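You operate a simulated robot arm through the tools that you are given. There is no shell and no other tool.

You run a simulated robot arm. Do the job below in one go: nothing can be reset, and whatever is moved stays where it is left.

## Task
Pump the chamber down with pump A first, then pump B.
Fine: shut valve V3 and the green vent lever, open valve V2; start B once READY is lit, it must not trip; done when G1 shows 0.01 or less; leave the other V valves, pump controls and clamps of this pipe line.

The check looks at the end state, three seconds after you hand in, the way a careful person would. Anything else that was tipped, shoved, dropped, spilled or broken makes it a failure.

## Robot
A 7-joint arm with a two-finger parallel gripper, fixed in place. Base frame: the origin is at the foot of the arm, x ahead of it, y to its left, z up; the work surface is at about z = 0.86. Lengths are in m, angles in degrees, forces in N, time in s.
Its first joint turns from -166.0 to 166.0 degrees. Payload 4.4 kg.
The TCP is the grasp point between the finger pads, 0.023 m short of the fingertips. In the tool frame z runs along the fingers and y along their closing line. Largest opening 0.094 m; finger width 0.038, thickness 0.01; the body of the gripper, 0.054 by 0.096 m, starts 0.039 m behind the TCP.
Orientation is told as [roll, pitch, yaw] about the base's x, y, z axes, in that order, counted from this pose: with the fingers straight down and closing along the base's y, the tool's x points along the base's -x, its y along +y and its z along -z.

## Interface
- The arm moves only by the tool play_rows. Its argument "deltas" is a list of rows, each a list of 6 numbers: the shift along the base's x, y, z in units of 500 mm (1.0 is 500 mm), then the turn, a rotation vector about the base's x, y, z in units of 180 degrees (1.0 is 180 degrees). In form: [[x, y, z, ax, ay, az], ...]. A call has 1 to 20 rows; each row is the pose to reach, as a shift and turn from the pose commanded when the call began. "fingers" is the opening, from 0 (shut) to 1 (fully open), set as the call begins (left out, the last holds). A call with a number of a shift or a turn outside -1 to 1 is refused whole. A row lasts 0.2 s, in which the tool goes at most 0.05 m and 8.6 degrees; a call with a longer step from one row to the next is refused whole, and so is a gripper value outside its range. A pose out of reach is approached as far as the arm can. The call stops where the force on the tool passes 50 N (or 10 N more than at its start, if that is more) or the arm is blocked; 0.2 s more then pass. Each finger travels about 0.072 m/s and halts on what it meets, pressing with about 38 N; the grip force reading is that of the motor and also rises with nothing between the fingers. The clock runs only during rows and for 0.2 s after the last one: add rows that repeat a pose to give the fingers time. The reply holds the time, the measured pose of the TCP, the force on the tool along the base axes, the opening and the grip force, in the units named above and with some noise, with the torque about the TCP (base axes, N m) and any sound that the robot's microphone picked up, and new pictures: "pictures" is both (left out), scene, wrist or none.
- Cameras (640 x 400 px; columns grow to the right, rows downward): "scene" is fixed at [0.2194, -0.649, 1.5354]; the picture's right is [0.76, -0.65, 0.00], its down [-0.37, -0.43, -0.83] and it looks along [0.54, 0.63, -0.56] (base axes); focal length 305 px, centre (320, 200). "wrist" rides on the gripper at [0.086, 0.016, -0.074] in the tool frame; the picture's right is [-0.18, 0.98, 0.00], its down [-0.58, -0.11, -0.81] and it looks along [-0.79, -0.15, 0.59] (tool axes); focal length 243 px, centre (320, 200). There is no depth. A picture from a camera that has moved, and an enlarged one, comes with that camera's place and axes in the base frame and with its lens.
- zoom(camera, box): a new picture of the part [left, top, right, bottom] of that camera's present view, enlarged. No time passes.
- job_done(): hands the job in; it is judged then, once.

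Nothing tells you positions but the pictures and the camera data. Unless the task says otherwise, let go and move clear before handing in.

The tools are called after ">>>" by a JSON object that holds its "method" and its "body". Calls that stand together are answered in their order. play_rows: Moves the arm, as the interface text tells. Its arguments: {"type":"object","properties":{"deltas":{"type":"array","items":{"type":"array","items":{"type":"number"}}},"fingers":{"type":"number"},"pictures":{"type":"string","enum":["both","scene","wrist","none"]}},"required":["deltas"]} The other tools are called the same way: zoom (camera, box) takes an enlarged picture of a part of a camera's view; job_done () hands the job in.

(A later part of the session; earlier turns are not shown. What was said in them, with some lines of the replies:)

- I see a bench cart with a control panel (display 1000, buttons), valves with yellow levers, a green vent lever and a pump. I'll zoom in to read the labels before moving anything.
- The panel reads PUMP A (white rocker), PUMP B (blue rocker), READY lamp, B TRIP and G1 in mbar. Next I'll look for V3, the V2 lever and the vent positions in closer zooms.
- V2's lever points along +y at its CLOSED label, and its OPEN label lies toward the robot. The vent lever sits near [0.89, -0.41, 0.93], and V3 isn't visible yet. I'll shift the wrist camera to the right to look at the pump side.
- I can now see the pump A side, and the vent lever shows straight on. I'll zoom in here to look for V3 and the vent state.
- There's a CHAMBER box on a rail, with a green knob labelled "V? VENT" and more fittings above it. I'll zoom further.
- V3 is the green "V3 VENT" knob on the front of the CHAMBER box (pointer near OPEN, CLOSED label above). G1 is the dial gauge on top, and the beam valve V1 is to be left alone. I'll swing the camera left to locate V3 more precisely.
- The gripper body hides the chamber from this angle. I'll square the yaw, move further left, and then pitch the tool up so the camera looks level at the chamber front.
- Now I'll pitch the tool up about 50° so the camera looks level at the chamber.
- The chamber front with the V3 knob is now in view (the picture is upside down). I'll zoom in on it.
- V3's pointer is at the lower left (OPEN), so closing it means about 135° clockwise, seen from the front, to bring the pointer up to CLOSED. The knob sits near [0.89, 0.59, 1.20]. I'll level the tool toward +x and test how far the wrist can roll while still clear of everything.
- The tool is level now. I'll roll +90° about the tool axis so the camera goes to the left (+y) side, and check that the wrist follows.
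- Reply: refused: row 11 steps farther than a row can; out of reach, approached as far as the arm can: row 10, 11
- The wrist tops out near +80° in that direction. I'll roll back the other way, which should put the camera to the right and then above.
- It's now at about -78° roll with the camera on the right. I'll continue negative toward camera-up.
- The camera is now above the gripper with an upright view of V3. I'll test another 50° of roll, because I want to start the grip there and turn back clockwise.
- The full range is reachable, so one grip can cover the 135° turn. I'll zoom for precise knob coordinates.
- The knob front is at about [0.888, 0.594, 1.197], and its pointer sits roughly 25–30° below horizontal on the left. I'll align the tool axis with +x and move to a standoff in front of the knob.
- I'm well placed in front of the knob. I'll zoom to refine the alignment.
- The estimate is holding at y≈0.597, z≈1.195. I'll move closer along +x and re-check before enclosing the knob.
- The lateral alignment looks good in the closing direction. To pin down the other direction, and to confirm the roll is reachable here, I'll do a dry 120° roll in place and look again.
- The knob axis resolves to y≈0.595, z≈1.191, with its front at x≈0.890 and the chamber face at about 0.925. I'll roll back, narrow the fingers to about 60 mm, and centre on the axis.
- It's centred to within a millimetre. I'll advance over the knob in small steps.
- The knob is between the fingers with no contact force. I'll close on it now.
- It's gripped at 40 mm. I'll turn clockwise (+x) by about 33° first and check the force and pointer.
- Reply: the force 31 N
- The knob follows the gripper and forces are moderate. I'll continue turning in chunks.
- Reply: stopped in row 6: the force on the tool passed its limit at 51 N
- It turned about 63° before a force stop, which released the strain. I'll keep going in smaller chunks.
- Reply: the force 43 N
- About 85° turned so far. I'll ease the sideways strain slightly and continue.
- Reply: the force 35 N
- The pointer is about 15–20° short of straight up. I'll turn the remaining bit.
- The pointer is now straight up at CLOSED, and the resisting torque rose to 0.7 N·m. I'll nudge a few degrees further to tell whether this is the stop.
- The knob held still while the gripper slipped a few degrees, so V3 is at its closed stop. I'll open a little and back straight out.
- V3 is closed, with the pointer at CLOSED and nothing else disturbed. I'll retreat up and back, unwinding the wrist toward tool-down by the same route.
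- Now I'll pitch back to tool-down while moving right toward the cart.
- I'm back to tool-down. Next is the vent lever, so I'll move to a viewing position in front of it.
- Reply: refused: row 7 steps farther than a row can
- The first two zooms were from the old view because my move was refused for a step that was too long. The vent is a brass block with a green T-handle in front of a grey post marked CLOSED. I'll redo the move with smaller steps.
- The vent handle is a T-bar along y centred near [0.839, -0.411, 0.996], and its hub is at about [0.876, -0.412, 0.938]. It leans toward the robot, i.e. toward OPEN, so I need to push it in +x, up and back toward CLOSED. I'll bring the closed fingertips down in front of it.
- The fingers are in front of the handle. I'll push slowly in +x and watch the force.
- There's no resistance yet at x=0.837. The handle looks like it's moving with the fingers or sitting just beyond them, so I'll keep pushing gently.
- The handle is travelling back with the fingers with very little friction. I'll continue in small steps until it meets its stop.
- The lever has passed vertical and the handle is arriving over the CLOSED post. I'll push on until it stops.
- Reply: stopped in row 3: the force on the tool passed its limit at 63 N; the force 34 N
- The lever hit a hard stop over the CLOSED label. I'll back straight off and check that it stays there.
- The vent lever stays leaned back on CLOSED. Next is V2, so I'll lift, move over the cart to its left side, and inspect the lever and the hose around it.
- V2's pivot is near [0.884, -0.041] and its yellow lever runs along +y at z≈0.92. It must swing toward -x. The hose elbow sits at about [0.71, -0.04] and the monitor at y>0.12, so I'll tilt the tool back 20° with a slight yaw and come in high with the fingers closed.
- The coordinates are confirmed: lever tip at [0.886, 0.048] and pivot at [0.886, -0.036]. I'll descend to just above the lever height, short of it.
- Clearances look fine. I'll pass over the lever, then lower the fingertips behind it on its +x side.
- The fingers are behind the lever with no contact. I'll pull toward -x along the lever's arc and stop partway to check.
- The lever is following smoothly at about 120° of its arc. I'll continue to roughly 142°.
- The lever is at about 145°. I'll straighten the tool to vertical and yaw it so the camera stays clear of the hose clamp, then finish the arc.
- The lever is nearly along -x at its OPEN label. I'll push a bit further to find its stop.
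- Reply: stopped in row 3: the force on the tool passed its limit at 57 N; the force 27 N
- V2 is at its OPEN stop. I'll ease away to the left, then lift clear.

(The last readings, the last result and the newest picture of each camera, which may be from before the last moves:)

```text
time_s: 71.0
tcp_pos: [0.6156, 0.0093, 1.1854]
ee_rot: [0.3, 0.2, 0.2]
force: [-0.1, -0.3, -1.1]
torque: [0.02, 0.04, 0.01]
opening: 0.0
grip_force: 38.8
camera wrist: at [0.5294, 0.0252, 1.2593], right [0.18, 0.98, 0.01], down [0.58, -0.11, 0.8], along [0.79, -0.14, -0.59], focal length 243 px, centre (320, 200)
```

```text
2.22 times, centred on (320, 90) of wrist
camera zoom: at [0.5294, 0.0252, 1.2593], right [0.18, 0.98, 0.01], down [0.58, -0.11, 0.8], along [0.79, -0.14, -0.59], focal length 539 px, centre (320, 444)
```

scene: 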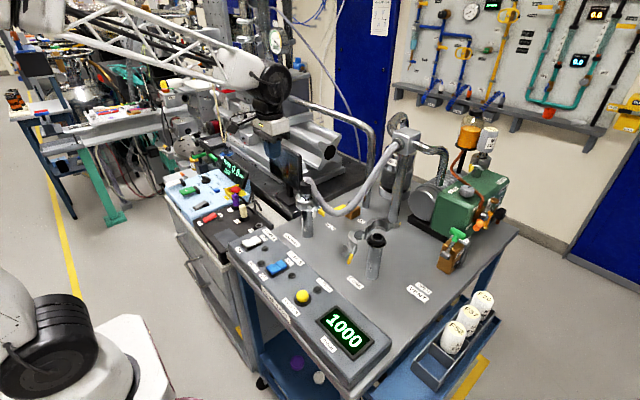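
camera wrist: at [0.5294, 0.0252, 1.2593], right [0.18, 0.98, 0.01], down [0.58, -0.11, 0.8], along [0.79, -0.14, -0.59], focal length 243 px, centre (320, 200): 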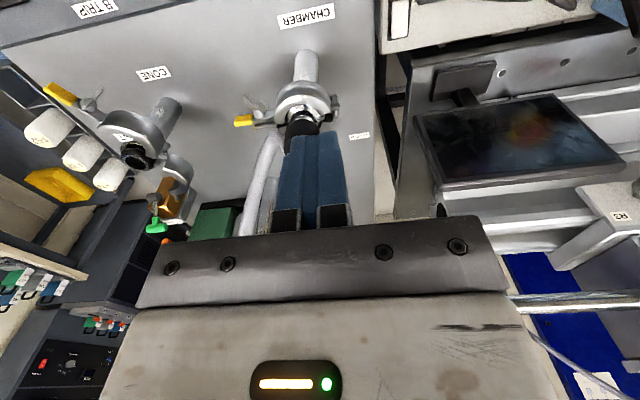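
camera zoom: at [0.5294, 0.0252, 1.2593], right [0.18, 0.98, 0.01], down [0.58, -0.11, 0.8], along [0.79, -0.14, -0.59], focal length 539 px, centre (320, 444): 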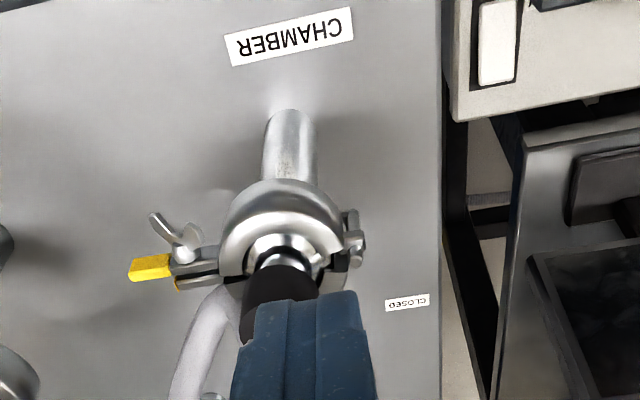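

V2 is open with its lever along -x, and the hose is undisturbed. Next are the pump rockers, so I'll back off to view the control panel.

>>> {"method": "play_rows", "body": {"deltas": [[-0.08, -0.01, 0, 0, 0, 0], [-0.16, -0.03, 0, 0, 0, 0], [-0.24, -0.05, 0, 0, 0, 0], [-0.32, -0.07, -0.01, 0, 0, 0], [-0.4, -0.09, -0.03, 0, 0, 0], [-0.46, -0.1, -0.06, 0, 0, 0]], "pictures": "both"}}

>>> {"method": "zoom", "body": {"camera": "wrist", "box": [180, 0, 440, 180]}}

>>> {"method": "zoom", "body": {"camera": "scene", "box": [225, 225, 305, 295]}}

```text
time_s: 72.4
tcp_pos: [0.3859, -0.0404, 1.1553]
ee_rot: [0.3, 0.2, 0.1]
force: [0.2, 0.2, -0.5]
torque: [0.04, -0.01, 0.02]
opening: 0.0
grip_force: 38.5
camera wrist: at [0.2998, -0.0241, 1.2283], right [0.18, 0.98, 0.01], down [0.58, -0.11, 0.8], along [0.79, -0.14, -0.59], focal length 243 px, centre (320, 200)
```

scene: 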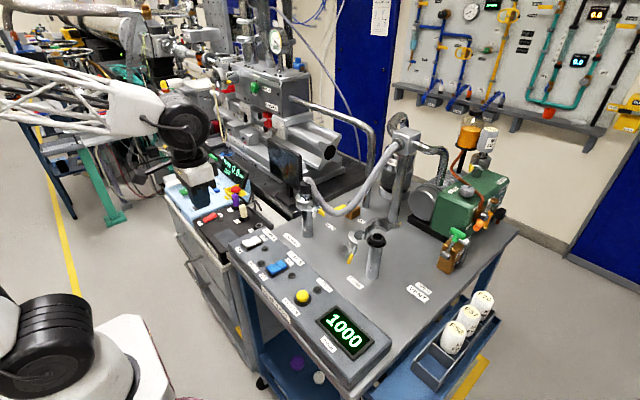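
wrist: 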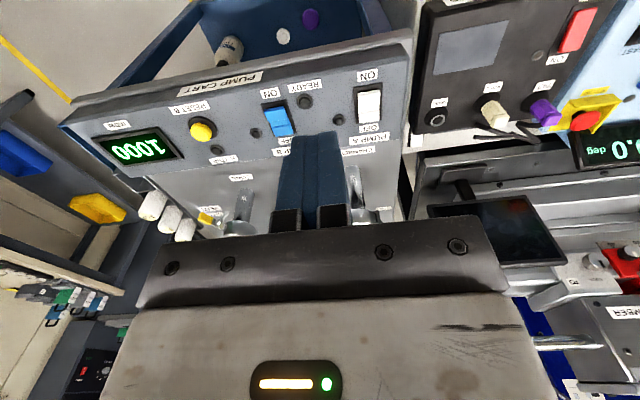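

```text
2.22 times, centred on (310, 90) of wrist
camera zoom: at [0.2998, -0.0241, 1.2283], right [0.18, 0.98, 0.01], down [0.58, -0.11, 0.8], along [0.79, -0.14, -0.59], focal length 539 px, centre (342, 444)
```

zoom: 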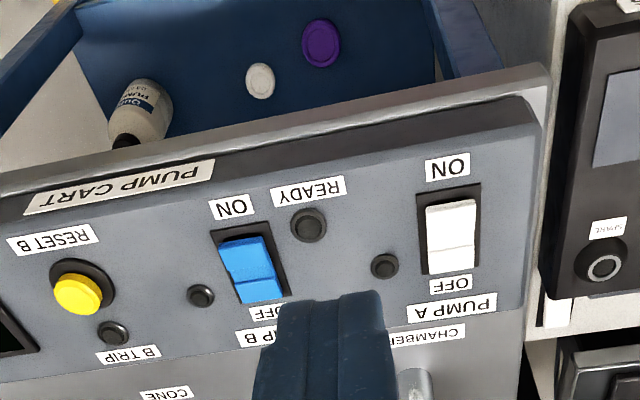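

```text
5.71 times, centred on (265, 260) of scene
camera zoom: at [0.2194, -0.649, 1.5354], right [0.76, -0.65, 0.0], down [-0.37, -0.43, -0.83], along [0.54, 0.63, -0.56], focal length 1744 px, centre (634, -143)
```

zoom: 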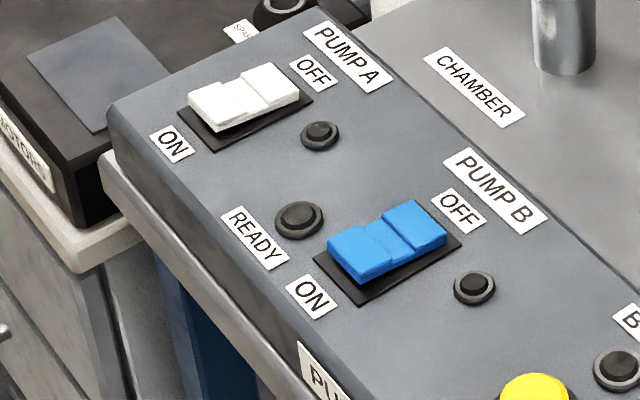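

The rocker positions are triangulated: A's ON half at [0.501, 0.012, 0.915] and B's ON half at [0.50, -0.124, 0.917]. ON is the side toward the robot. I'll position above A's ON half.

>>> {"method": "play_rows", "body": {"deltas": [[0.045, 0.02, -0.075, 0, 0, 0], [0.09, 0.04, -0.15, 0, 0, 0], [0.135, 0.06, -0.225, 0, 0, 0], [0.18, 0.085, -0.3, 0, 0, 0], [0.212, 0.105, -0.36, 0, 0, 0], [0.212, 0.105, -0.39, 0, 0, 0]], "pictures": "both"}}

>>> {"method": "zoom", "body": {"camera": "wrist", "box": [220, 60, 420, 220]}}

>>> {"method": "zoom", "body": {"camera": "scene", "box": [215, 205, 305, 285]}}

```text
time_s: 73.8
tcp_pos: [0.4922, 0.0129, 0.9591]
ee_rot: [0.3, 0.1, 0.1]
force: [-0.4, 0.1, -0.5]
torque: [-0.01, -0.02, -0.01]
opening: 0.0001
grip_force: 38.2
camera wrist: at [0.4058, 0.0285, 1.0323], right [0.18, 0.98, 0.01], down [0.58, -0.11, 0.8], along [0.79, -0.14, -0.59], focal length 243 px, centre (320, 200)
```

scene: 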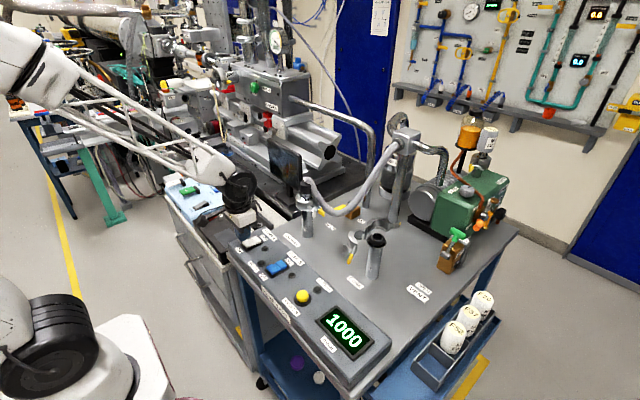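
wrist: 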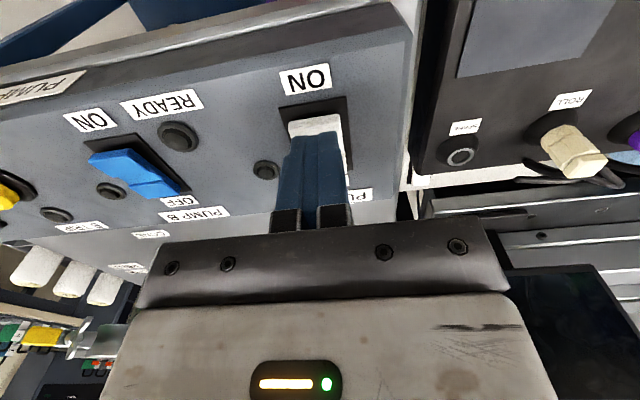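

```text
2.50 times, centred on (320, 140) of wrist
camera zoom: at [0.4058, 0.0285, 1.0323], right [0.18, 0.98, 0.01], down [0.58, -0.11, 0.8], along [0.79, -0.14, -0.59], focal length 606 px, centre (320, 350)
```

zoom: 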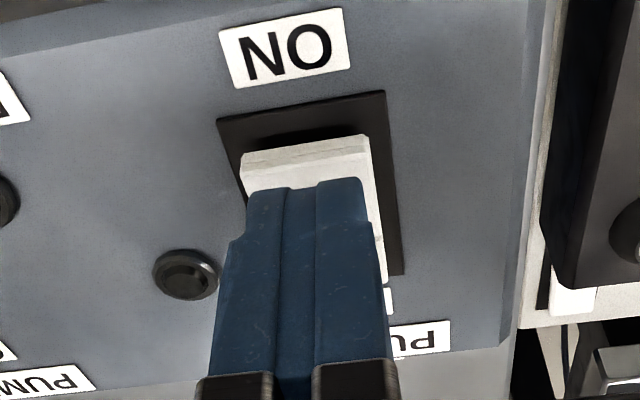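

```text
5.00 times, centred on (260, 245) of scene
camera zoom: at [0.2194, -0.649, 1.5354], right [0.76, -0.65, 0.0], down [-0.37, -0.43, -0.83], along [0.54, 0.63, -0.56], focal length 1526 px, centre (620, -25)
```

zoom: 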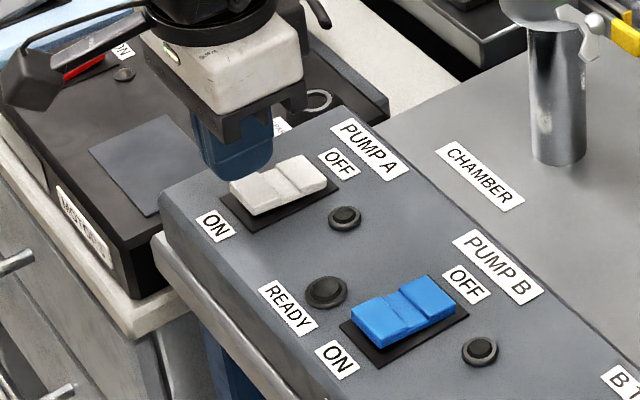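

The fingertips are centred over A's ON half. I'll press down in small steps.

>>> {"method": "play_rows", "body": {"deltas": [[0, 0, -0.02, 0, 0, 0], [0, 0, -0.034, 0, 0, 0], [0, 0, -0.04, 0, 0, 0], [0, 0, -0.046, 0, 0, 0], [0, 0, -0.052, 0, 0, 0], [0, 0, -0.058, 0, 0, 0]], "pictures": "both"}}

>>> {"method": "zoom", "body": {"camera": "wrist", "box": [220, 60, 420, 220]}}

>>> {"method": "zoom", "body": {"camera": "scene", "box": [215, 205, 305, 285]}}

```text
time_s: 74.8
tcp_pos: [0.4928, 0.0135, 0.941]
ee_rot: [0.3, 0.1, 0.1]
force: [-2.8, 0.1, 4.9]
torque: [-0.01, -0.06, 0.02]
opening: 0.0
grip_force: 38.4
stopped in row 4: the force on the tool passed its limit at 64 N (the readings are from after the stop); the commanded pose is now the measured one
camera wrist: at [0.4064, 0.0283, 1.0134], right [0.18, 0.98, 0.01], down [0.58, -0.11, 0.81], along [0.79, -0.14, -0.59], focal length 243 px, centre (320, 200)
```

scene: 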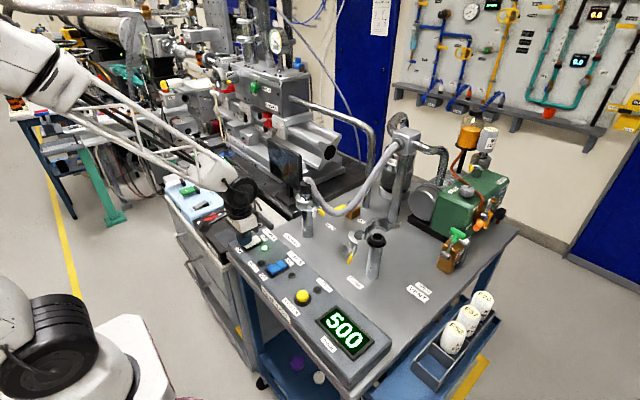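
wrist: 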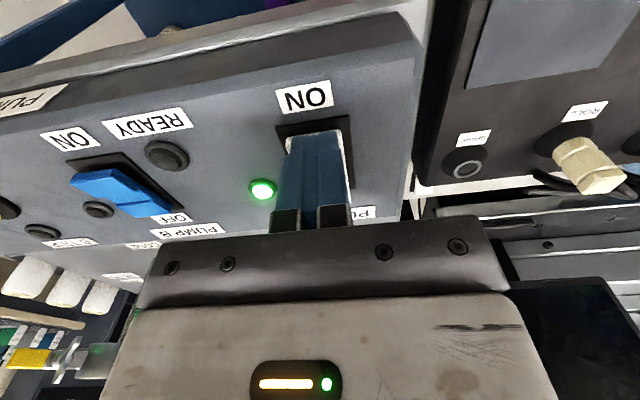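

```text
2.50 times, centred on (320, 140) of wrist
camera zoom: at [0.4064, 0.0283, 1.0134], right [0.18, 0.98, 0.01], down [0.58, -0.11, 0.81], along [0.79, -0.14, -0.59], focal length 606 px, centre (320, 350)
```

zoom: 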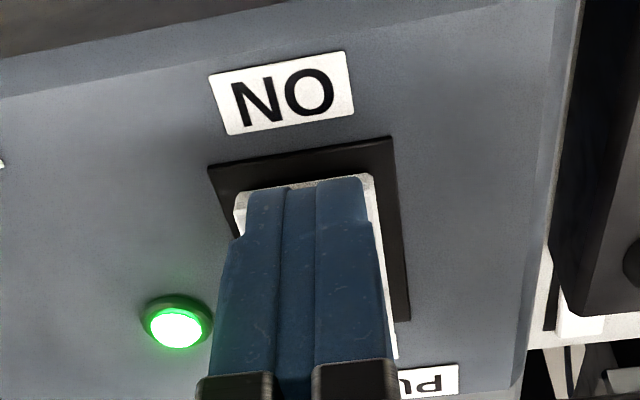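

```text
5.00 times, centred on (260, 245) of scene
camera zoom: at [0.2194, -0.649, 1.5354], right [0.76, -0.65, 0.0], down [-0.37, -0.43, -0.83], along [0.54, 0.63, -0.56], focal length 1526 px, centre (620, -25)
```

zoom: 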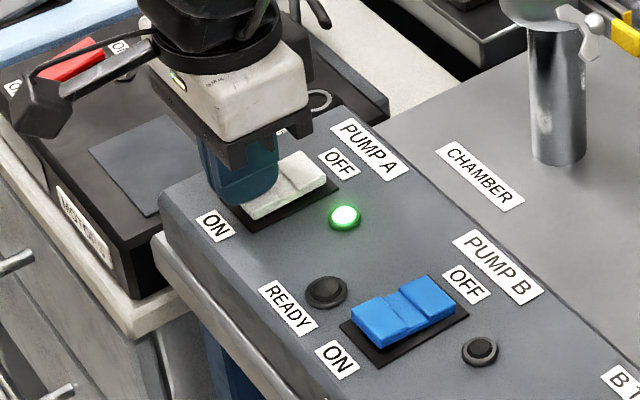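

Pump A is running: its lamp is lit and the pressure is falling, at 500 mbar. I'll lift off, move to hover clear of B, and watch the READY lamp.

>>> {"method": "play_rows", "body": {"deltas": [[0, 0, 0.05, 0, 0, 0], [-0.04, 0, 0.12, 0, 0, 0], [-0.1, -0.05, 0.2, 0, 0, 0], [-0.16, -0.12, 0.28, 0, 0, 0], [-0.22, -0.18, 0.34, 0, 0, 0], [-0.22, -0.18, 0.34, 0, 0, 0], [-0.22, -0.18, 0.34, 0, 0, 0]], "pictures": "both"}}

>>> {"method": "zoom", "body": {"camera": "scene", "box": [225, 220, 395, 370]}}

>>> {"method": "zoom", "body": {"camera": "scene", "box": [230, 10, 310, 70]}}

```text
refused: row 3 steps farther than a row can; nothing moved
```

```text
2.67 times, centred on (310, 295) of scene
camera zoom: at [0.2194, -0.649, 1.5354], right [0.76, -0.65, 0.0], down [-0.37, -0.43, -0.83], along [0.54, 0.63, -0.56], focal length 814 px, centre (347, -53)
```

zoom: 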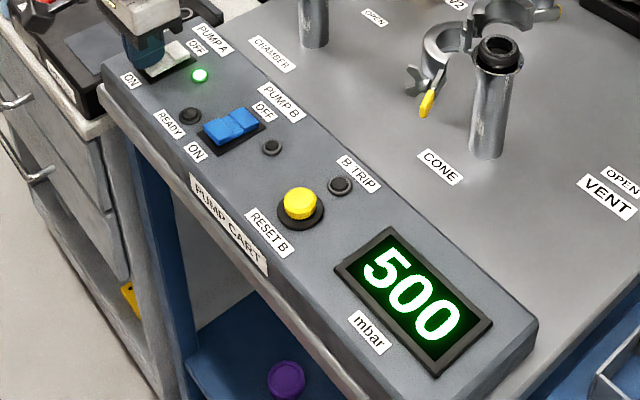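

```text
6.67 times, centred on (270, 40) of scene
camera zoom: at [0.2194, -0.649, 1.5354], right [0.76, -0.65, 0.0], down [-0.37, -0.43, -0.83], along [0.54, 0.63, -0.56], focal length 2034 px, centre (653, 1267)
```

zoom: 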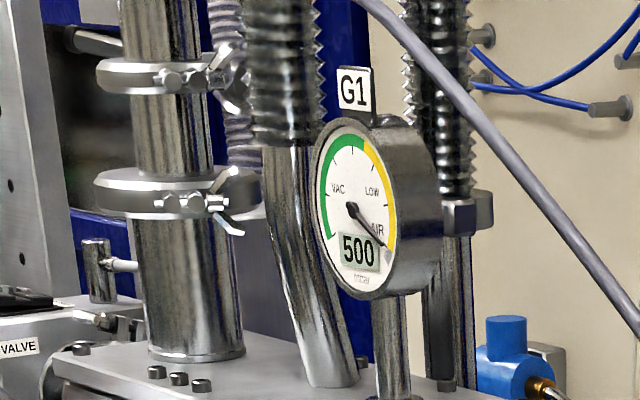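

G1 shows the same pressure as the cart display (500). That last move was refused for an oversized step, so I'll redo it with smaller ones.

>>> {"method": "play_rows", "body": {"deltas": [[0, 0, 0.05, 0, 0, 0], [-0.03, 0, 0.12, 0, 0, 0], [-0.07, -0.03, 0.18, 0, 0, 0], [-0.12, -0.07, 0.24, 0, 0, 0], [-0.17, -0.12, 0.29, 0, 0, 0], [-0.22, -0.17, 0.34, 0, 0, 0], [-0.22, -0.18, 0.34, 0, 0, 0]], "pictures": "both"}}

>>> {"method": "zoom", "body": {"camera": "scene", "box": [225, 220, 395, 370]}}

```text
time_s: 76.4
tcp_pos: [0.3816, -0.078, 1.1103]
ee_rot: [0.3, 0.0, 0.0]
force: [0.1, 0.9, 0.0]
torque: [0.03, 0.01, -0.03]
opening: 0.0002
grip_force: 38.2
camera wrist: at [0.2964, -0.062, 1.1824], right [0.18, 0.98, 0.01], down [0.58, -0.11, 0.81], along [0.79, -0.14, -0.59], focal length 243 px, centre (320, 200)
```

scene: 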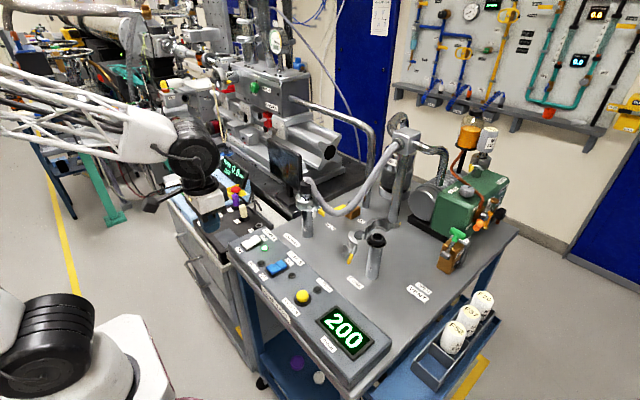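
wrist: 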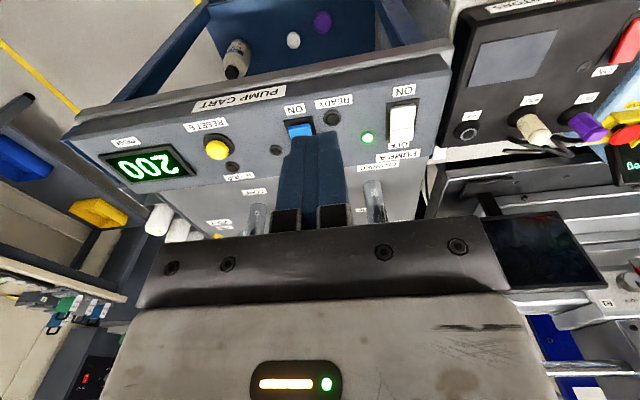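

```text
2.67 times, centred on (310, 295) of scene
camera zoom: at [0.2194, -0.649, 1.5354], right [0.76, -0.65, 0.0], down [-0.37, -0.43, -0.83], along [0.54, 0.63, -0.56], focal length 814 px, centre (347, -53)
```

zoom: 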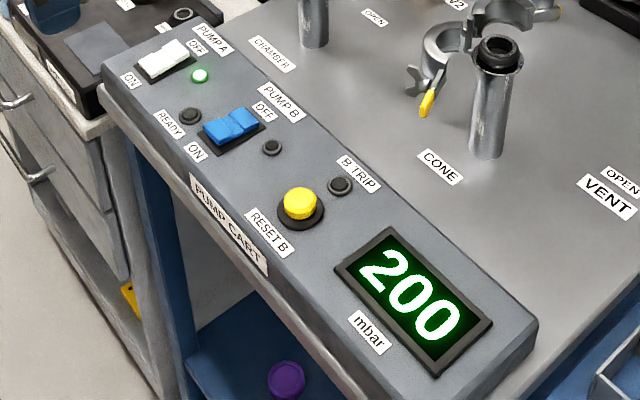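

200 mbar and falling, with the A rocker holding ON. I'll wait in place for READY.

>>> {"method": "play_rows", "body": {"deltas": [[0, 0, 0, 0, 0, 0], [0, 0, 0, 0, 0, 0], [0, 0, 0, 0, 0, 0], [0, 0, 0, 0, 0, 0], [0, 0, 0, 0, 0, 0], [0, 0, 0, 0, 0, 0], [0, 0, 0, 0, 0, 0], [0, 0, 0, 0, 0, 0], [0, 0, 0, 0, 0, 0], [0, 0, 0, 0, 0, 0], [0, 0, 0, 0, 0, 0], [0, 0, 0, 0, 0, 0], [0, 0, 0, 0, 0, 0], [0, 0, 0, 0, 0, 0], [0, 0, 0, 0, 0, 0], [0, 0, 0, 0, 0, 0], [0, 0, 0, 0, 0, 0], [0, 0, 0, 0, 0, 0], [0, 0, 0, 0, 0, 0], [0, 0, 0, 0, 0, 0]], "pictures": "scene"}}

>>> {"method": "zoom", "body": {"camera": "scene", "box": [225, 220, 395, 370]}}

```text
time_s: 80.6
tcp_pos: [0.3825, -0.0769, 1.1091]
ee_rot: [0.3, -0.1, 0.0]
force: [0.3, -0.2, 0.1]
torque: [0.0, 0.03, 0.0]
opening: 0.0001
grip_force: 37.7
```

scene: 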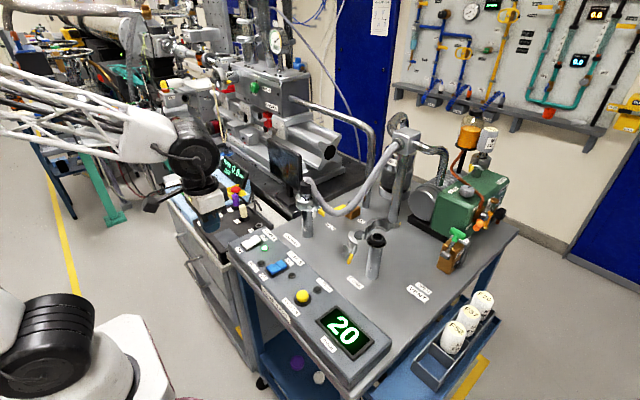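

```text
2.67 times, centred on (310, 295) of scene
camera zoom: at [0.2194, -0.649, 1.5354], right [0.76, -0.65, 0.0], down [-0.37, -0.43, -0.83], along [0.54, 0.63, -0.56], focal length 814 px, centre (347, -53)
```

zoom: 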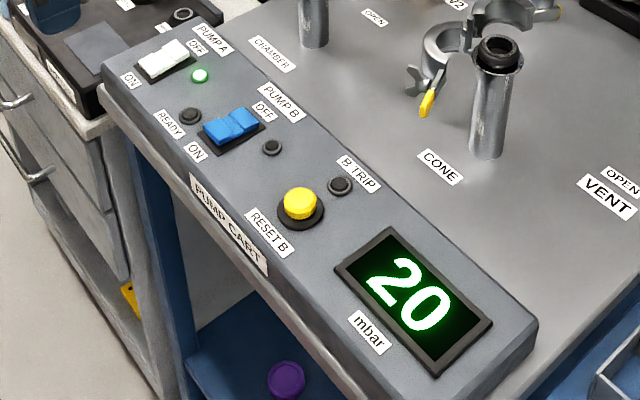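

20 mbar now and READY is still dark. I'll keep waiting.

>>> {"method": "play_rows", "body": {"deltas": [[0, 0, 0, 0, 0, 0], [0, 0, 0, 0, 0, 0], [0, 0, 0, 0, 0, 0], [0, 0, 0, 0, 0, 0], [0, 0, 0, 0, 0, 0], [0, 0, 0, 0, 0, 0], [0, 0, 0, 0, 0, 0], [0, 0, 0, 0, 0, 0], [0, 0, 0, 0, 0, 0], [0, 0, 0, 0, 0, 0], [0, 0, 0, 0, 0, 0], [0, 0, 0, 0, 0, 0], [0, 0, 0, 0, 0, 0], [0, 0, 0, 0, 0, 0], [0, 0, 0, 0, 0, 0], [0, 0, 0, 0, 0, 0], [0, 0, 0, 0, 0, 0], [0, 0, 0, 0, 0, 0], [0, 0, 0, 0, 0, 0], [0, 0, 0, 0, 0, 0]], "pictures": "scene"}}

>>> {"method": "zoom", "body": {"camera": "scene", "box": [225, 220, 395, 370]}}

```text
time_s: 84.8
tcp_pos: [0.3833, -0.0776, 1.1084]
ee_rot: [0.4, 0.0, 0.1]
force: [-0.2, -0.2, 0.4]
torque: [0.01, -0.02, 0.02]
opening: 0.0
grip_force: 38.3
```

scene: 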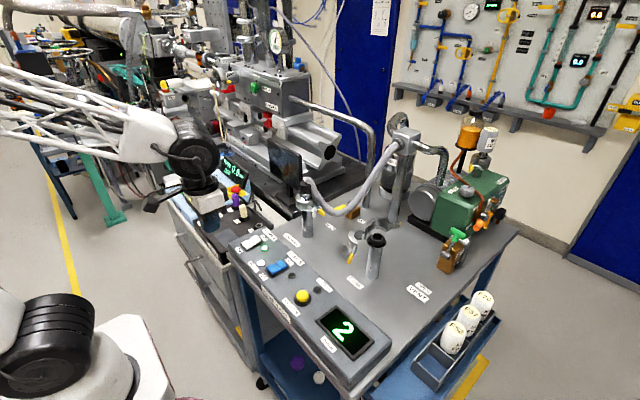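

```text
2.67 times, centred on (310, 295) of scene
camera zoom: at [0.2194, -0.649, 1.5354], right [0.76, -0.65, 0.0], down [-0.37, -0.43, -0.83], along [0.54, 0.63, -0.56], focal length 814 px, centre (347, -53)
```

zoom: 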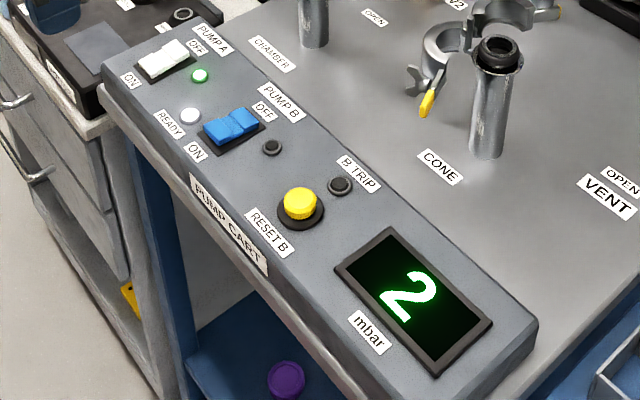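

READY is lit at 2 mbar. I'll move over B's ON half and check that G1 agrees.

>>> {"method": "play_rows", "body": {"deltas": [[0.05, -0.02, -0.06, 0, 0, 0], [0.1, -0.04, -0.12, 0, 0, 0], [0.15, -0.06, -0.18, 0, 0, 0], [0.19, -0.08, -0.235, 0, 0, 0], [0.217, -0.093, -0.28, 0, 0, 0], [0.217, -0.093, -0.298, 0, 0, 0]], "pictures": "both"}}

>>> {"method": "zoom", "body": {"camera": "wrist", "box": [220, 60, 420, 220]}}

>>> {"method": "zoom", "body": {"camera": "scene", "box": [225, 215, 315, 295]}}

>>> {"method": "zoom", "body": {"camera": "scene", "box": [230, 10, 310, 70]}}

```text
time_s: 86.2
tcp_pos: [0.4913, -0.1233, 0.9601]
ee_rot: [0.3, 0.0, 0.1]
force: [1.1, -0.5, 0.2]
torque: [0.02, 0.0, -0.01]
opening: 0.0
grip_force: 37.9
camera wrist: at [0.4044, -0.1077, 1.034], right [0.18, 0.98, 0.01], down [0.58, -0.11, 0.81], along [0.79, -0.14, -0.59], focal length 243 px, centre (320, 200)
```

scene: 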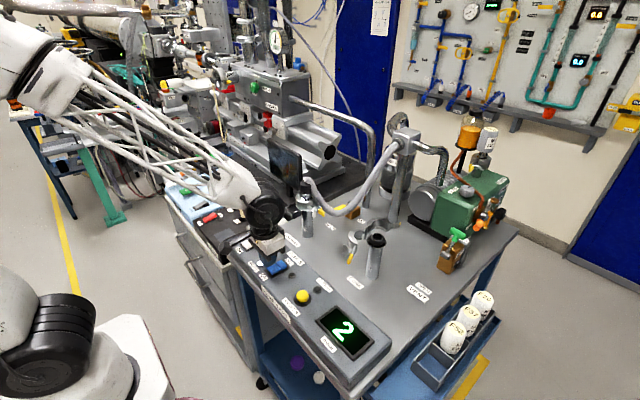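
wrist: 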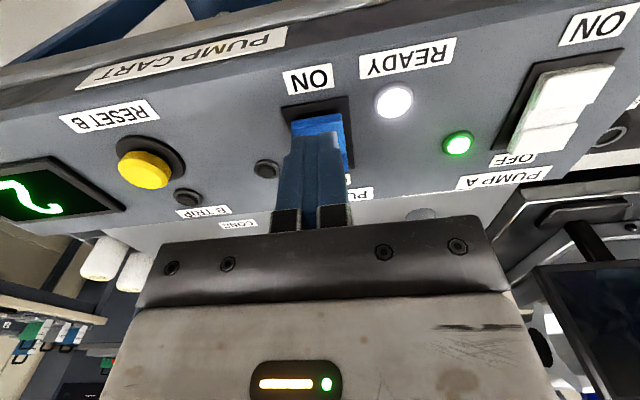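

```text
2.50 times, centred on (320, 140) of wrist
camera zoom: at [0.4044, -0.1077, 1.034], right [0.18, 0.98, 0.01], down [0.58, -0.11, 0.81], along [0.79, -0.14, -0.59], focal length 606 px, centre (320, 350)
```

zoom: 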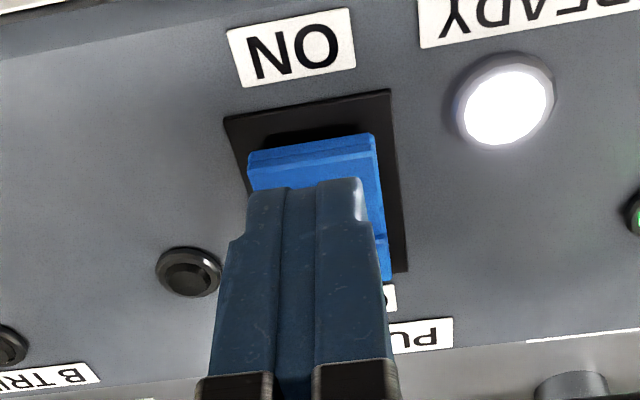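

```text
5.00 times, centred on (270, 255) of scene
camera zoom: at [0.2194, -0.649, 1.5354], right [0.76, -0.65, 0.0], down [-0.37, -0.43, -0.83], along [0.54, 0.63, -0.56], focal length 1526 px, centre (570, -75)
```

zoom: 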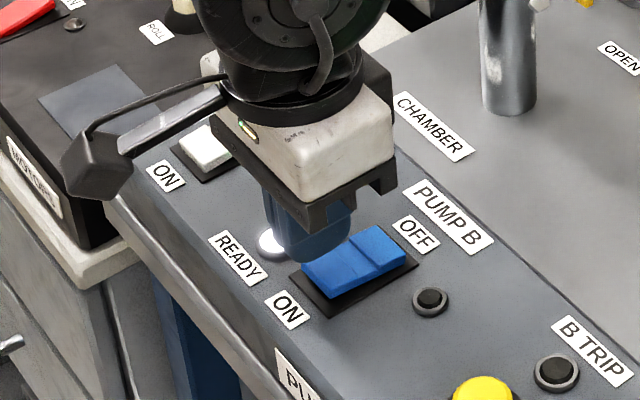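

```text
6.67 times, centred on (270, 40) of scene
camera zoom: at [0.2194, -0.649, 1.5354], right [0.76, -0.65, 0.0], down [-0.37, -0.43, -0.83], along [0.54, 0.63, -0.56], focal length 2034 px, centre (653, 1267)
```

zoom: 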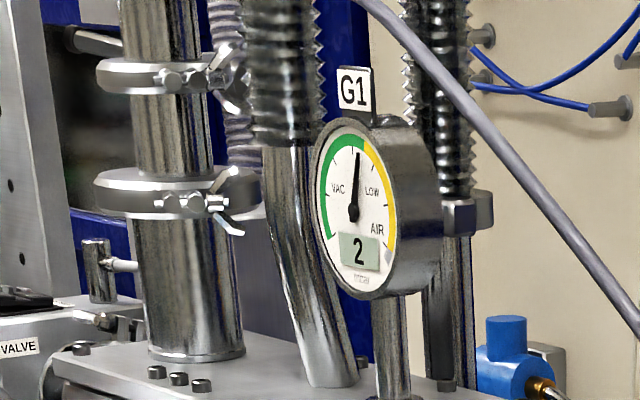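

G1 reads 2 and READY is lit, so I'll press B's ON half the same way as A.

>>> {"method": "play_rows", "body": {"deltas": [[0, 0, -0.02, 0, 0, 0], [0, 0, -0.032, 0, 0, 0], [0, 0, -0.038, 0, 0, 0], [0, 0, -0.044, 0, 0, 0], [0, 0, -0.05, 0, 0, 0], [0, 0, -0.056, 0, 0, 0]], "pictures": "both"}}

>>> {"method": "zoom", "body": {"camera": "wrist", "box": [220, 60, 420, 220]}}

>>> {"method": "zoom", "body": {"camera": "scene", "box": [225, 220, 395, 370]}}

```text
time_s: 87.3
tcp_pos: [0.4907, -0.1239, 0.9404]
ee_rot: [0.4, 0.0, 0.1]
force: [-7.1, 4.2, 12.1]
torque: [0.07, -0.07, 0.04]
opening: 0.0
grip_force: 37.9
stopped in row 5: the force on the tool passed its limit at 62 N (the readings are from after the stop); the commanded pose is now the measured one
camera wrist: at [0.4044, -0.1079, 1.0132], right [0.18, 0.98, 0.01], down [0.58, -0.11, 0.81], along [0.79, -0.14, -0.59], focal length 243 px, centre (320, 200)
```

scene: 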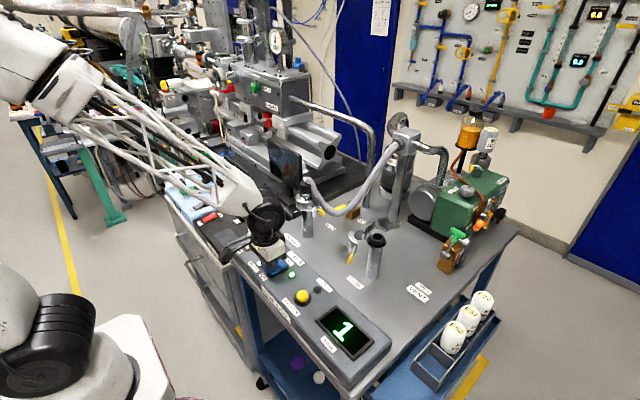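
wrist: 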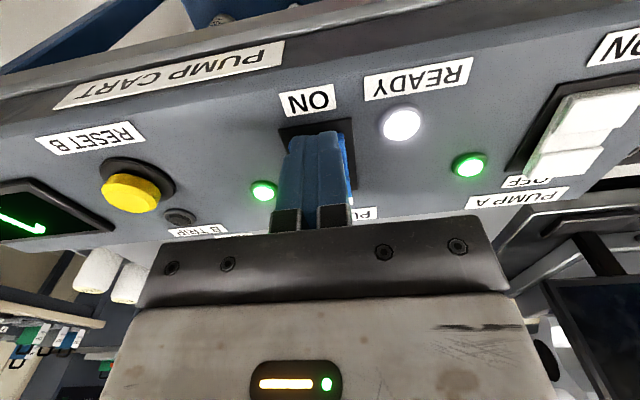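

```text
2.50 times, centred on (320, 140) of wrist
camera zoom: at [0.4044, -0.1079, 1.0132], right [0.18, 0.98, 0.01], down [0.58, -0.11, 0.81], along [0.79, -0.14, -0.59], focal length 606 px, centre (320, 350)
```

zoom: 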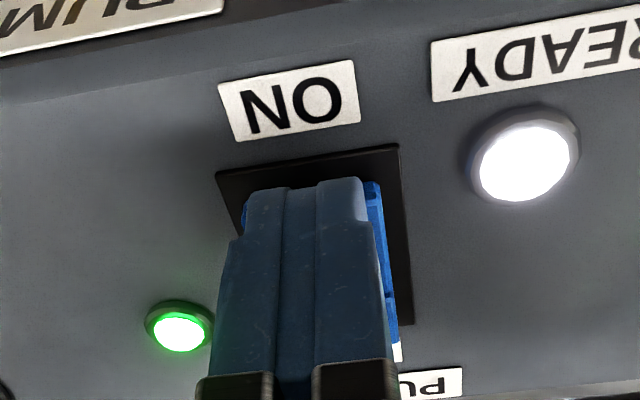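

```text
2.67 times, centred on (310, 295) of scene
camera zoom: at [0.2194, -0.649, 1.5354], right [0.76, -0.65, 0.0], down [-0.37, -0.43, -0.83], along [0.54, 0.63, -0.56], focal length 814 px, centre (347, -53)
```

zoom: 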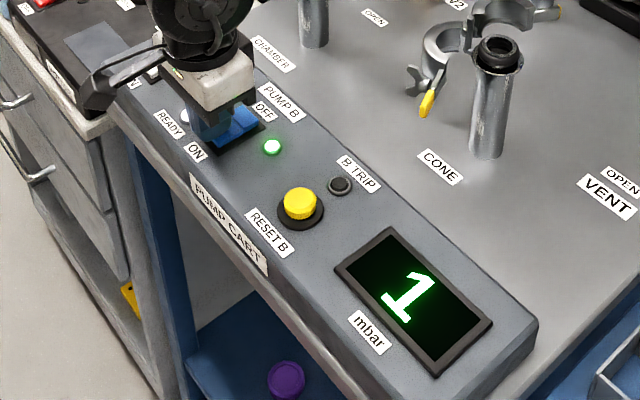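

Pump B is running (its lamp is green), B TRIP is dark and the display shows 1 mbar. I'll lift off and back away, then watch G1 fall.

>>> {"method": "play_rows", "body": {"deltas": [[0, 0, 0.05, 0, 0, 0], [-0.03, 0, 0.12, 0, 0, 0], [-0.07, 0.02, 0.18, 0, 0, 0], [-0.12, 0.04, 0.24, 0, 0, 0], [-0.17, 0.06, 0.3, 0, 0, 0], [-0.22, 0.08, 0.36, 0, 0, 0], [-0.24, 0.1, 0.4, 0, 0, 0], [-0.24, 0.1, 0.4, 0, 0, 0], [-0.24, 0.1, 0.4, 0, 0, 0], [-0.24, 0.1, 0.4, 0, 0, 0], [-0.24, 0.1, 0.4, 0, 0, 0], [-0.24, 0.1, 0.4, 0, 0, 0], [-0.24, 0.1, 0.4, 0, 0, 0], [-0.24, 0.1, 0.4, 0, 0, 0], [-0.24, 0.1, 0.4, 0, 0, 0], [-0.24, 0.1, 0.4, 0, 0, 0], [-0.24, 0.1, 0.4, 0, 0, 0], [-0.24, 0.1, 0.4, 0, 0, 0], [-0.24, 0.1, 0.4, 0, 0, 0], [-0.24, 0.1, 0.4, 0, 0, 0]], "pictures": "both"}}

>>> {"method": "zoom", "body": {"camera": "scene", "box": [225, 220, 395, 370]}}

>>> {"method": "zoom", "body": {"camera": "scene", "box": [230, 10, 310, 70]}}

```text
time_s: 91.5
tcp_pos: [0.3706, -0.0732, 1.1394]
ee_rot: [0.3, -0.2, 0.1]
force: [0.5, 0.4, 0.7]
torque: [-0.02, 0.02, 0.01]
opening: 0.0
grip_force: 37.6
camera wrist: at [0.2846, -0.0582, 1.2129], right [0.18, 0.98, 0.01], down [0.58, -0.11, 0.81], along [0.79, -0.14, -0.59], focal length 243 px, centre (320, 200)
```

scene: 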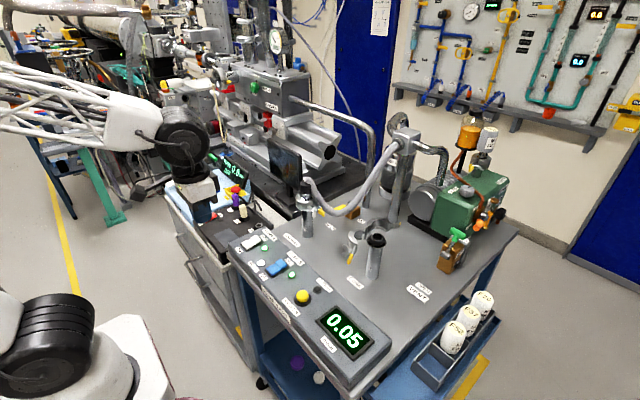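
wrist: 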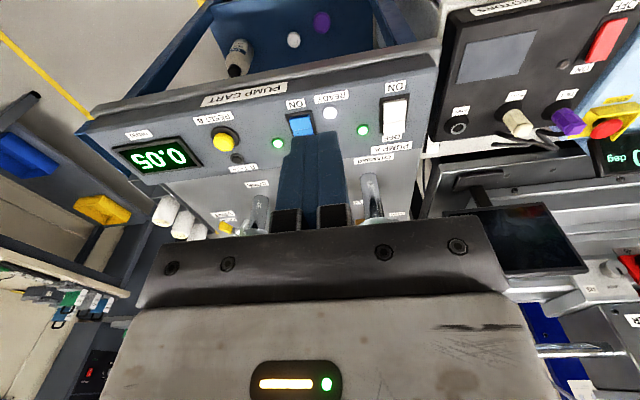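

```text
2.67 times, centred on (310, 295) of scene
camera zoom: at [0.2194, -0.649, 1.5354], right [0.76, -0.65, 0.0], down [-0.37, -0.43, -0.83], along [0.54, 0.63, -0.56], focal length 814 px, centre (347, -53)
```

zoom: 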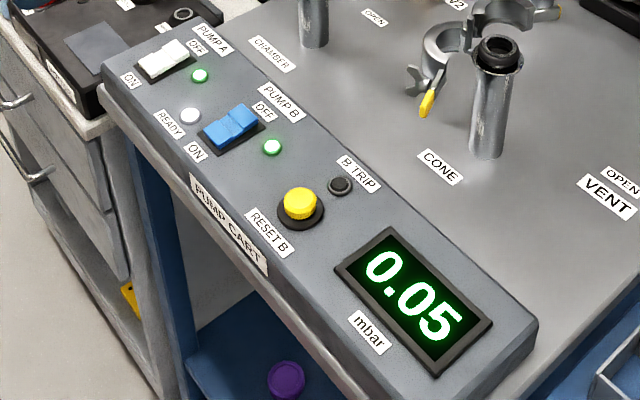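

```text
6.67 times, centred on (270, 40) of scene
camera zoom: at [0.2194, -0.649, 1.5354], right [0.76, -0.65, 0.0], down [-0.37, -0.43, -0.83], along [0.54, 0.63, -0.56], focal length 2034 px, centre (653, 1267)
```

zoom: 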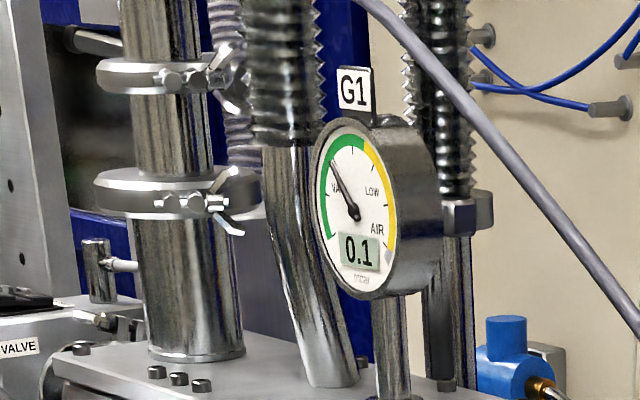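

0.05 on the cart display and 0.1 on G1, still falling, with no trip. I'll keep waiting.

>>> {"method": "play_rows", "body": {"deltas": [[0, 0, 0, 0, 0, 0], [0, 0, 0, 0, 0, 0], [0, 0, 0, 0, 0, 0], [0, 0, 0, 0, 0, 0], [0, 0, 0, 0, 0, 0], [0, 0, 0, 0, 0, 0], [0, 0, 0, 0, 0, 0], [0, 0, 0, 0, 0, 0], [0, 0, 0, 0, 0, 0], [0, 0, 0, 0, 0, 0], [0, 0, 0, 0, 0, 0], [0, 0, 0, 0, 0, 0], [0, 0, 0, 0, 0, 0], [0, 0, 0, 0, 0, 0], [0, 0, 0, 0, 0, 0], [0, 0, 0, 0, 0, 0], [0, 0, 0, 0, 0, 0], [0, 0, 0, 0, 0, 0], [0, 0, 0, 0, 0, 0], [0, 0, 0, 0, 0, 0]], "pictures": "scene"}}

>>> {"method": "zoom", "body": {"camera": "scene", "box": [225, 220, 395, 370]}}

>>> {"method": "zoom", "body": {"camera": "scene", "box": [230, 10, 310, 70]}}

```text
time_s: 95.7
tcp_pos: [0.3704, -0.0737, 1.14]
ee_rot: [0.3, -0.1, 0.0]
force: [-0.5, 0.0, -0.5]
torque: [0.02, 0.0, 0.04]
opening: 0.0001
grip_force: 38.2
```

scene: 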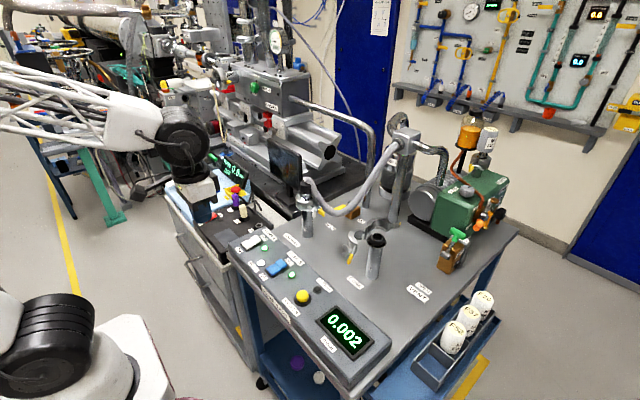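

```text
2.67 times, centred on (310, 295) of scene
camera zoom: at [0.2194, -0.649, 1.5354], right [0.76, -0.65, 0.0], down [-0.37, -0.43, -0.83], along [0.54, 0.63, -0.56], focal length 814 px, centre (347, -53)
```

zoom: 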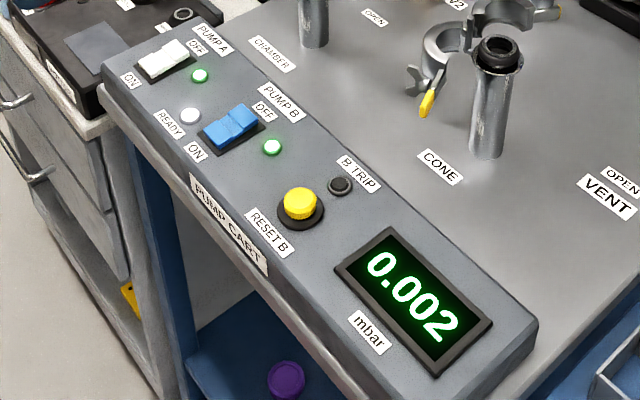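

```text
6.67 times, centred on (270, 40) of scene
camera zoom: at [0.2194, -0.649, 1.5354], right [0.76, -0.65, 0.0], down [-0.37, -0.43, -0.83], along [0.54, 0.63, -0.56], focal length 2034 px, centre (653, 1267)
```

zoom: 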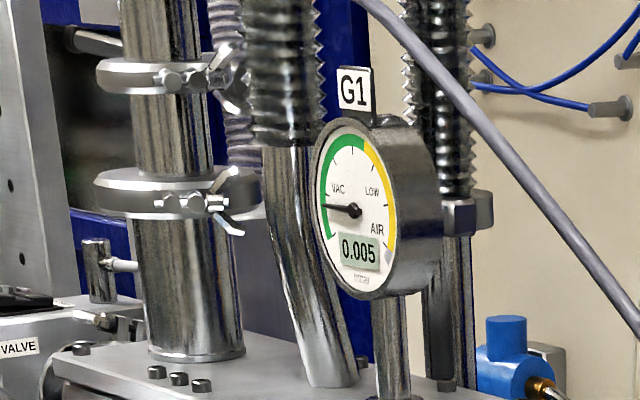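

G1 reads 0.005 with B not tripped. I'll wait a little more to confirm it holds, and check every valve once more.

>>> {"method": "play_rows", "body": {"deltas": [[0, 0, 0.02, 0, 0, 0], [0, 0, 0.06, 0, 0, 0], [0, 0, 0.1, 0, 0, 0], [0, 0, 0.1, 0, 0, 0], [0, 0, 0.1, 0, 0, 0], [0, 0, 0.1, 0, 0, 0], [0, 0, 0.1, 0, 0, 0], [0, 0, 0.1, 0, 0, 0], [0, 0, 0.1, 0, 0, 0], [0, 0, 0.1, 0, 0, 0], [0, 0, 0.1, 0, 0, 0], [0, 0, 0.1, 0, 0, 0], [0, 0, 0.1, 0, 0, 0], [0, 0, 0.1, 0, 0, 0], [0, 0, 0.1, 0, 0, 0]], "fingers": 0.5, "pictures": "both"}}

>>> {"method": "zoom", "body": {"camera": "scene", "box": [225, 220, 395, 370]}}

>>> {"method": "zoom", "body": {"camera": "scene", "box": [220, 10, 310, 110]}}

>>> {"method": "zoom", "body": {"camera": "scene", "box": [290, 130, 520, 300]}}

```text
time_s: 98.9
tcp_pos: [0.3716, -0.0725, 1.191]
ee_rot: [0.3, -0.2, 0.1]
force: [0.7, -0.3, -0.4]
torque: [0.01, 0.02, 0.04]
opening: 0.0473
grip_force: 0.1
camera wrist: at [0.2846, -0.0574, 1.2629], right [0.18, 0.98, 0.01], down [0.58, -0.11, 0.81], along [0.79, -0.14, -0.59], focal length 243 px, centre (320, 200)
```

scene: 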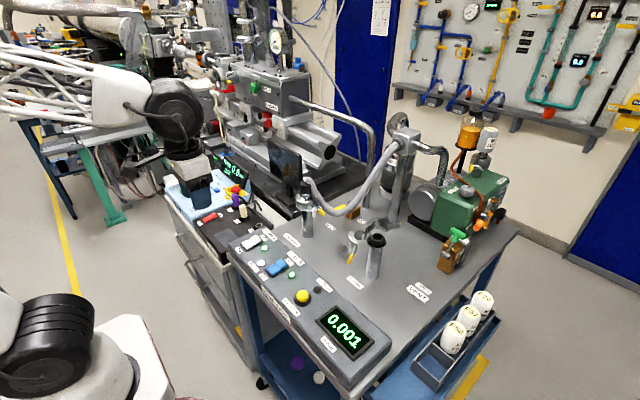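
wrist: 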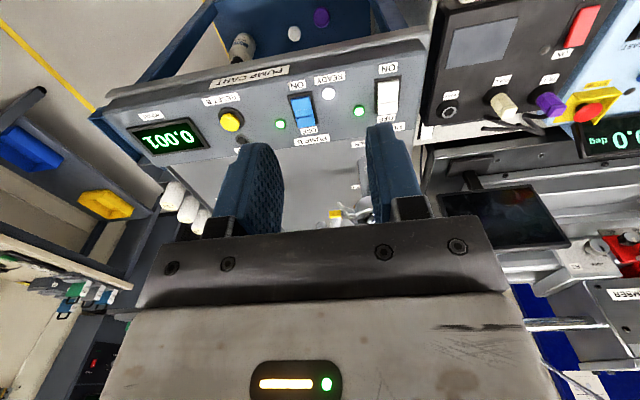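

```text
2.67 times, centred on (310, 295) of scene
camera zoom: at [0.2194, -0.649, 1.5354], right [0.76, -0.65, 0.0], down [-0.37, -0.43, -0.83], along [0.54, 0.63, -0.56], focal length 814 px, centre (347, -53)
```

zoom: 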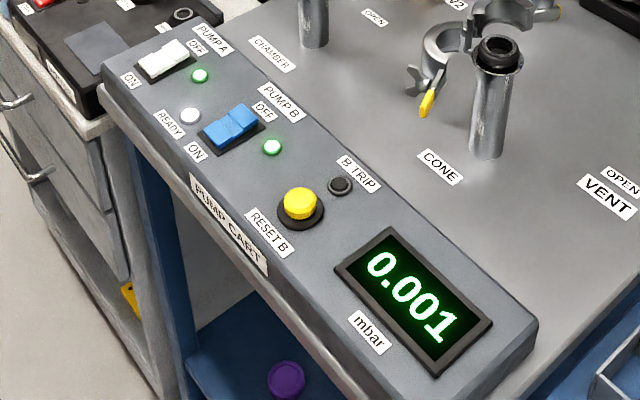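

```text
4.00 times, centred on (265, 60) of scene
camera zoom: at [0.2194, -0.649, 1.5354], right [0.76, -0.65, 0.0], down [-0.37, -0.43, -0.83], along [0.54, 0.63, -0.56], focal length 1221 px, centre (540, 760)
```

zoom: 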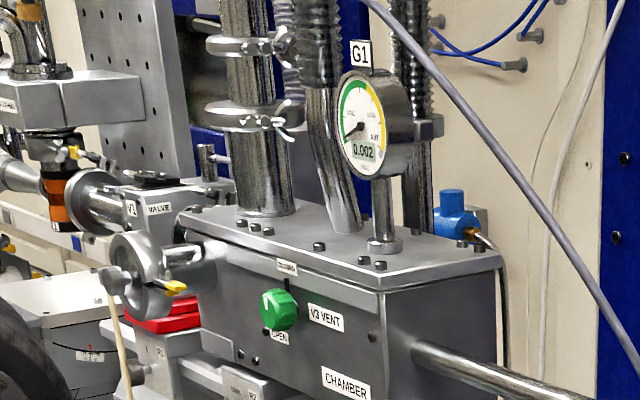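

```text
2.35 times, centred on (405, 215) of scene
camera zoom: at [0.2194, -0.649, 1.5354], right [0.76, -0.65, 0.0], down [-0.37, -0.43, -0.83], along [0.54, 0.63, -0.56], focal length 718 px, centre (120, 165)
```

zoom: 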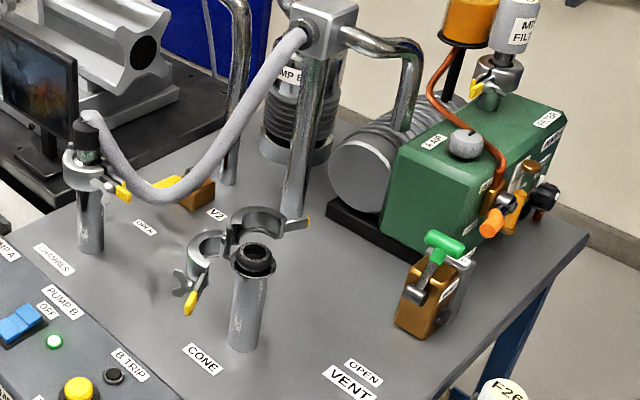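

Everything checks out. G1 reads 0.002 and the cart display 0.001, pumps A and B are running and B TRIP is dark. V3 and the vent lever are closed, V2 is open, and the arm is clear, so I'm handing in.

>>> {"method": "job_done", "body": {}}

```text
The job is handed in.
```

The chamber is pumped down: G1 read 0.002 mbar at my last check before handing in, below the 0.01 limit.

- **Valves:** V3 is shut, the green vent lever is shut and V2 is open. I took each one to its stop.
- **Pumps:** I started A first, waited until READY lit at 2 mbar, then started B. Both run lamps are green and B never tripped.
- **Everything else:** I did not operate the other V valves, pump controls or clamps. In the final pictures nothing looked moved or knocked.

The arm is parked clear of the cart with its fingers empty.
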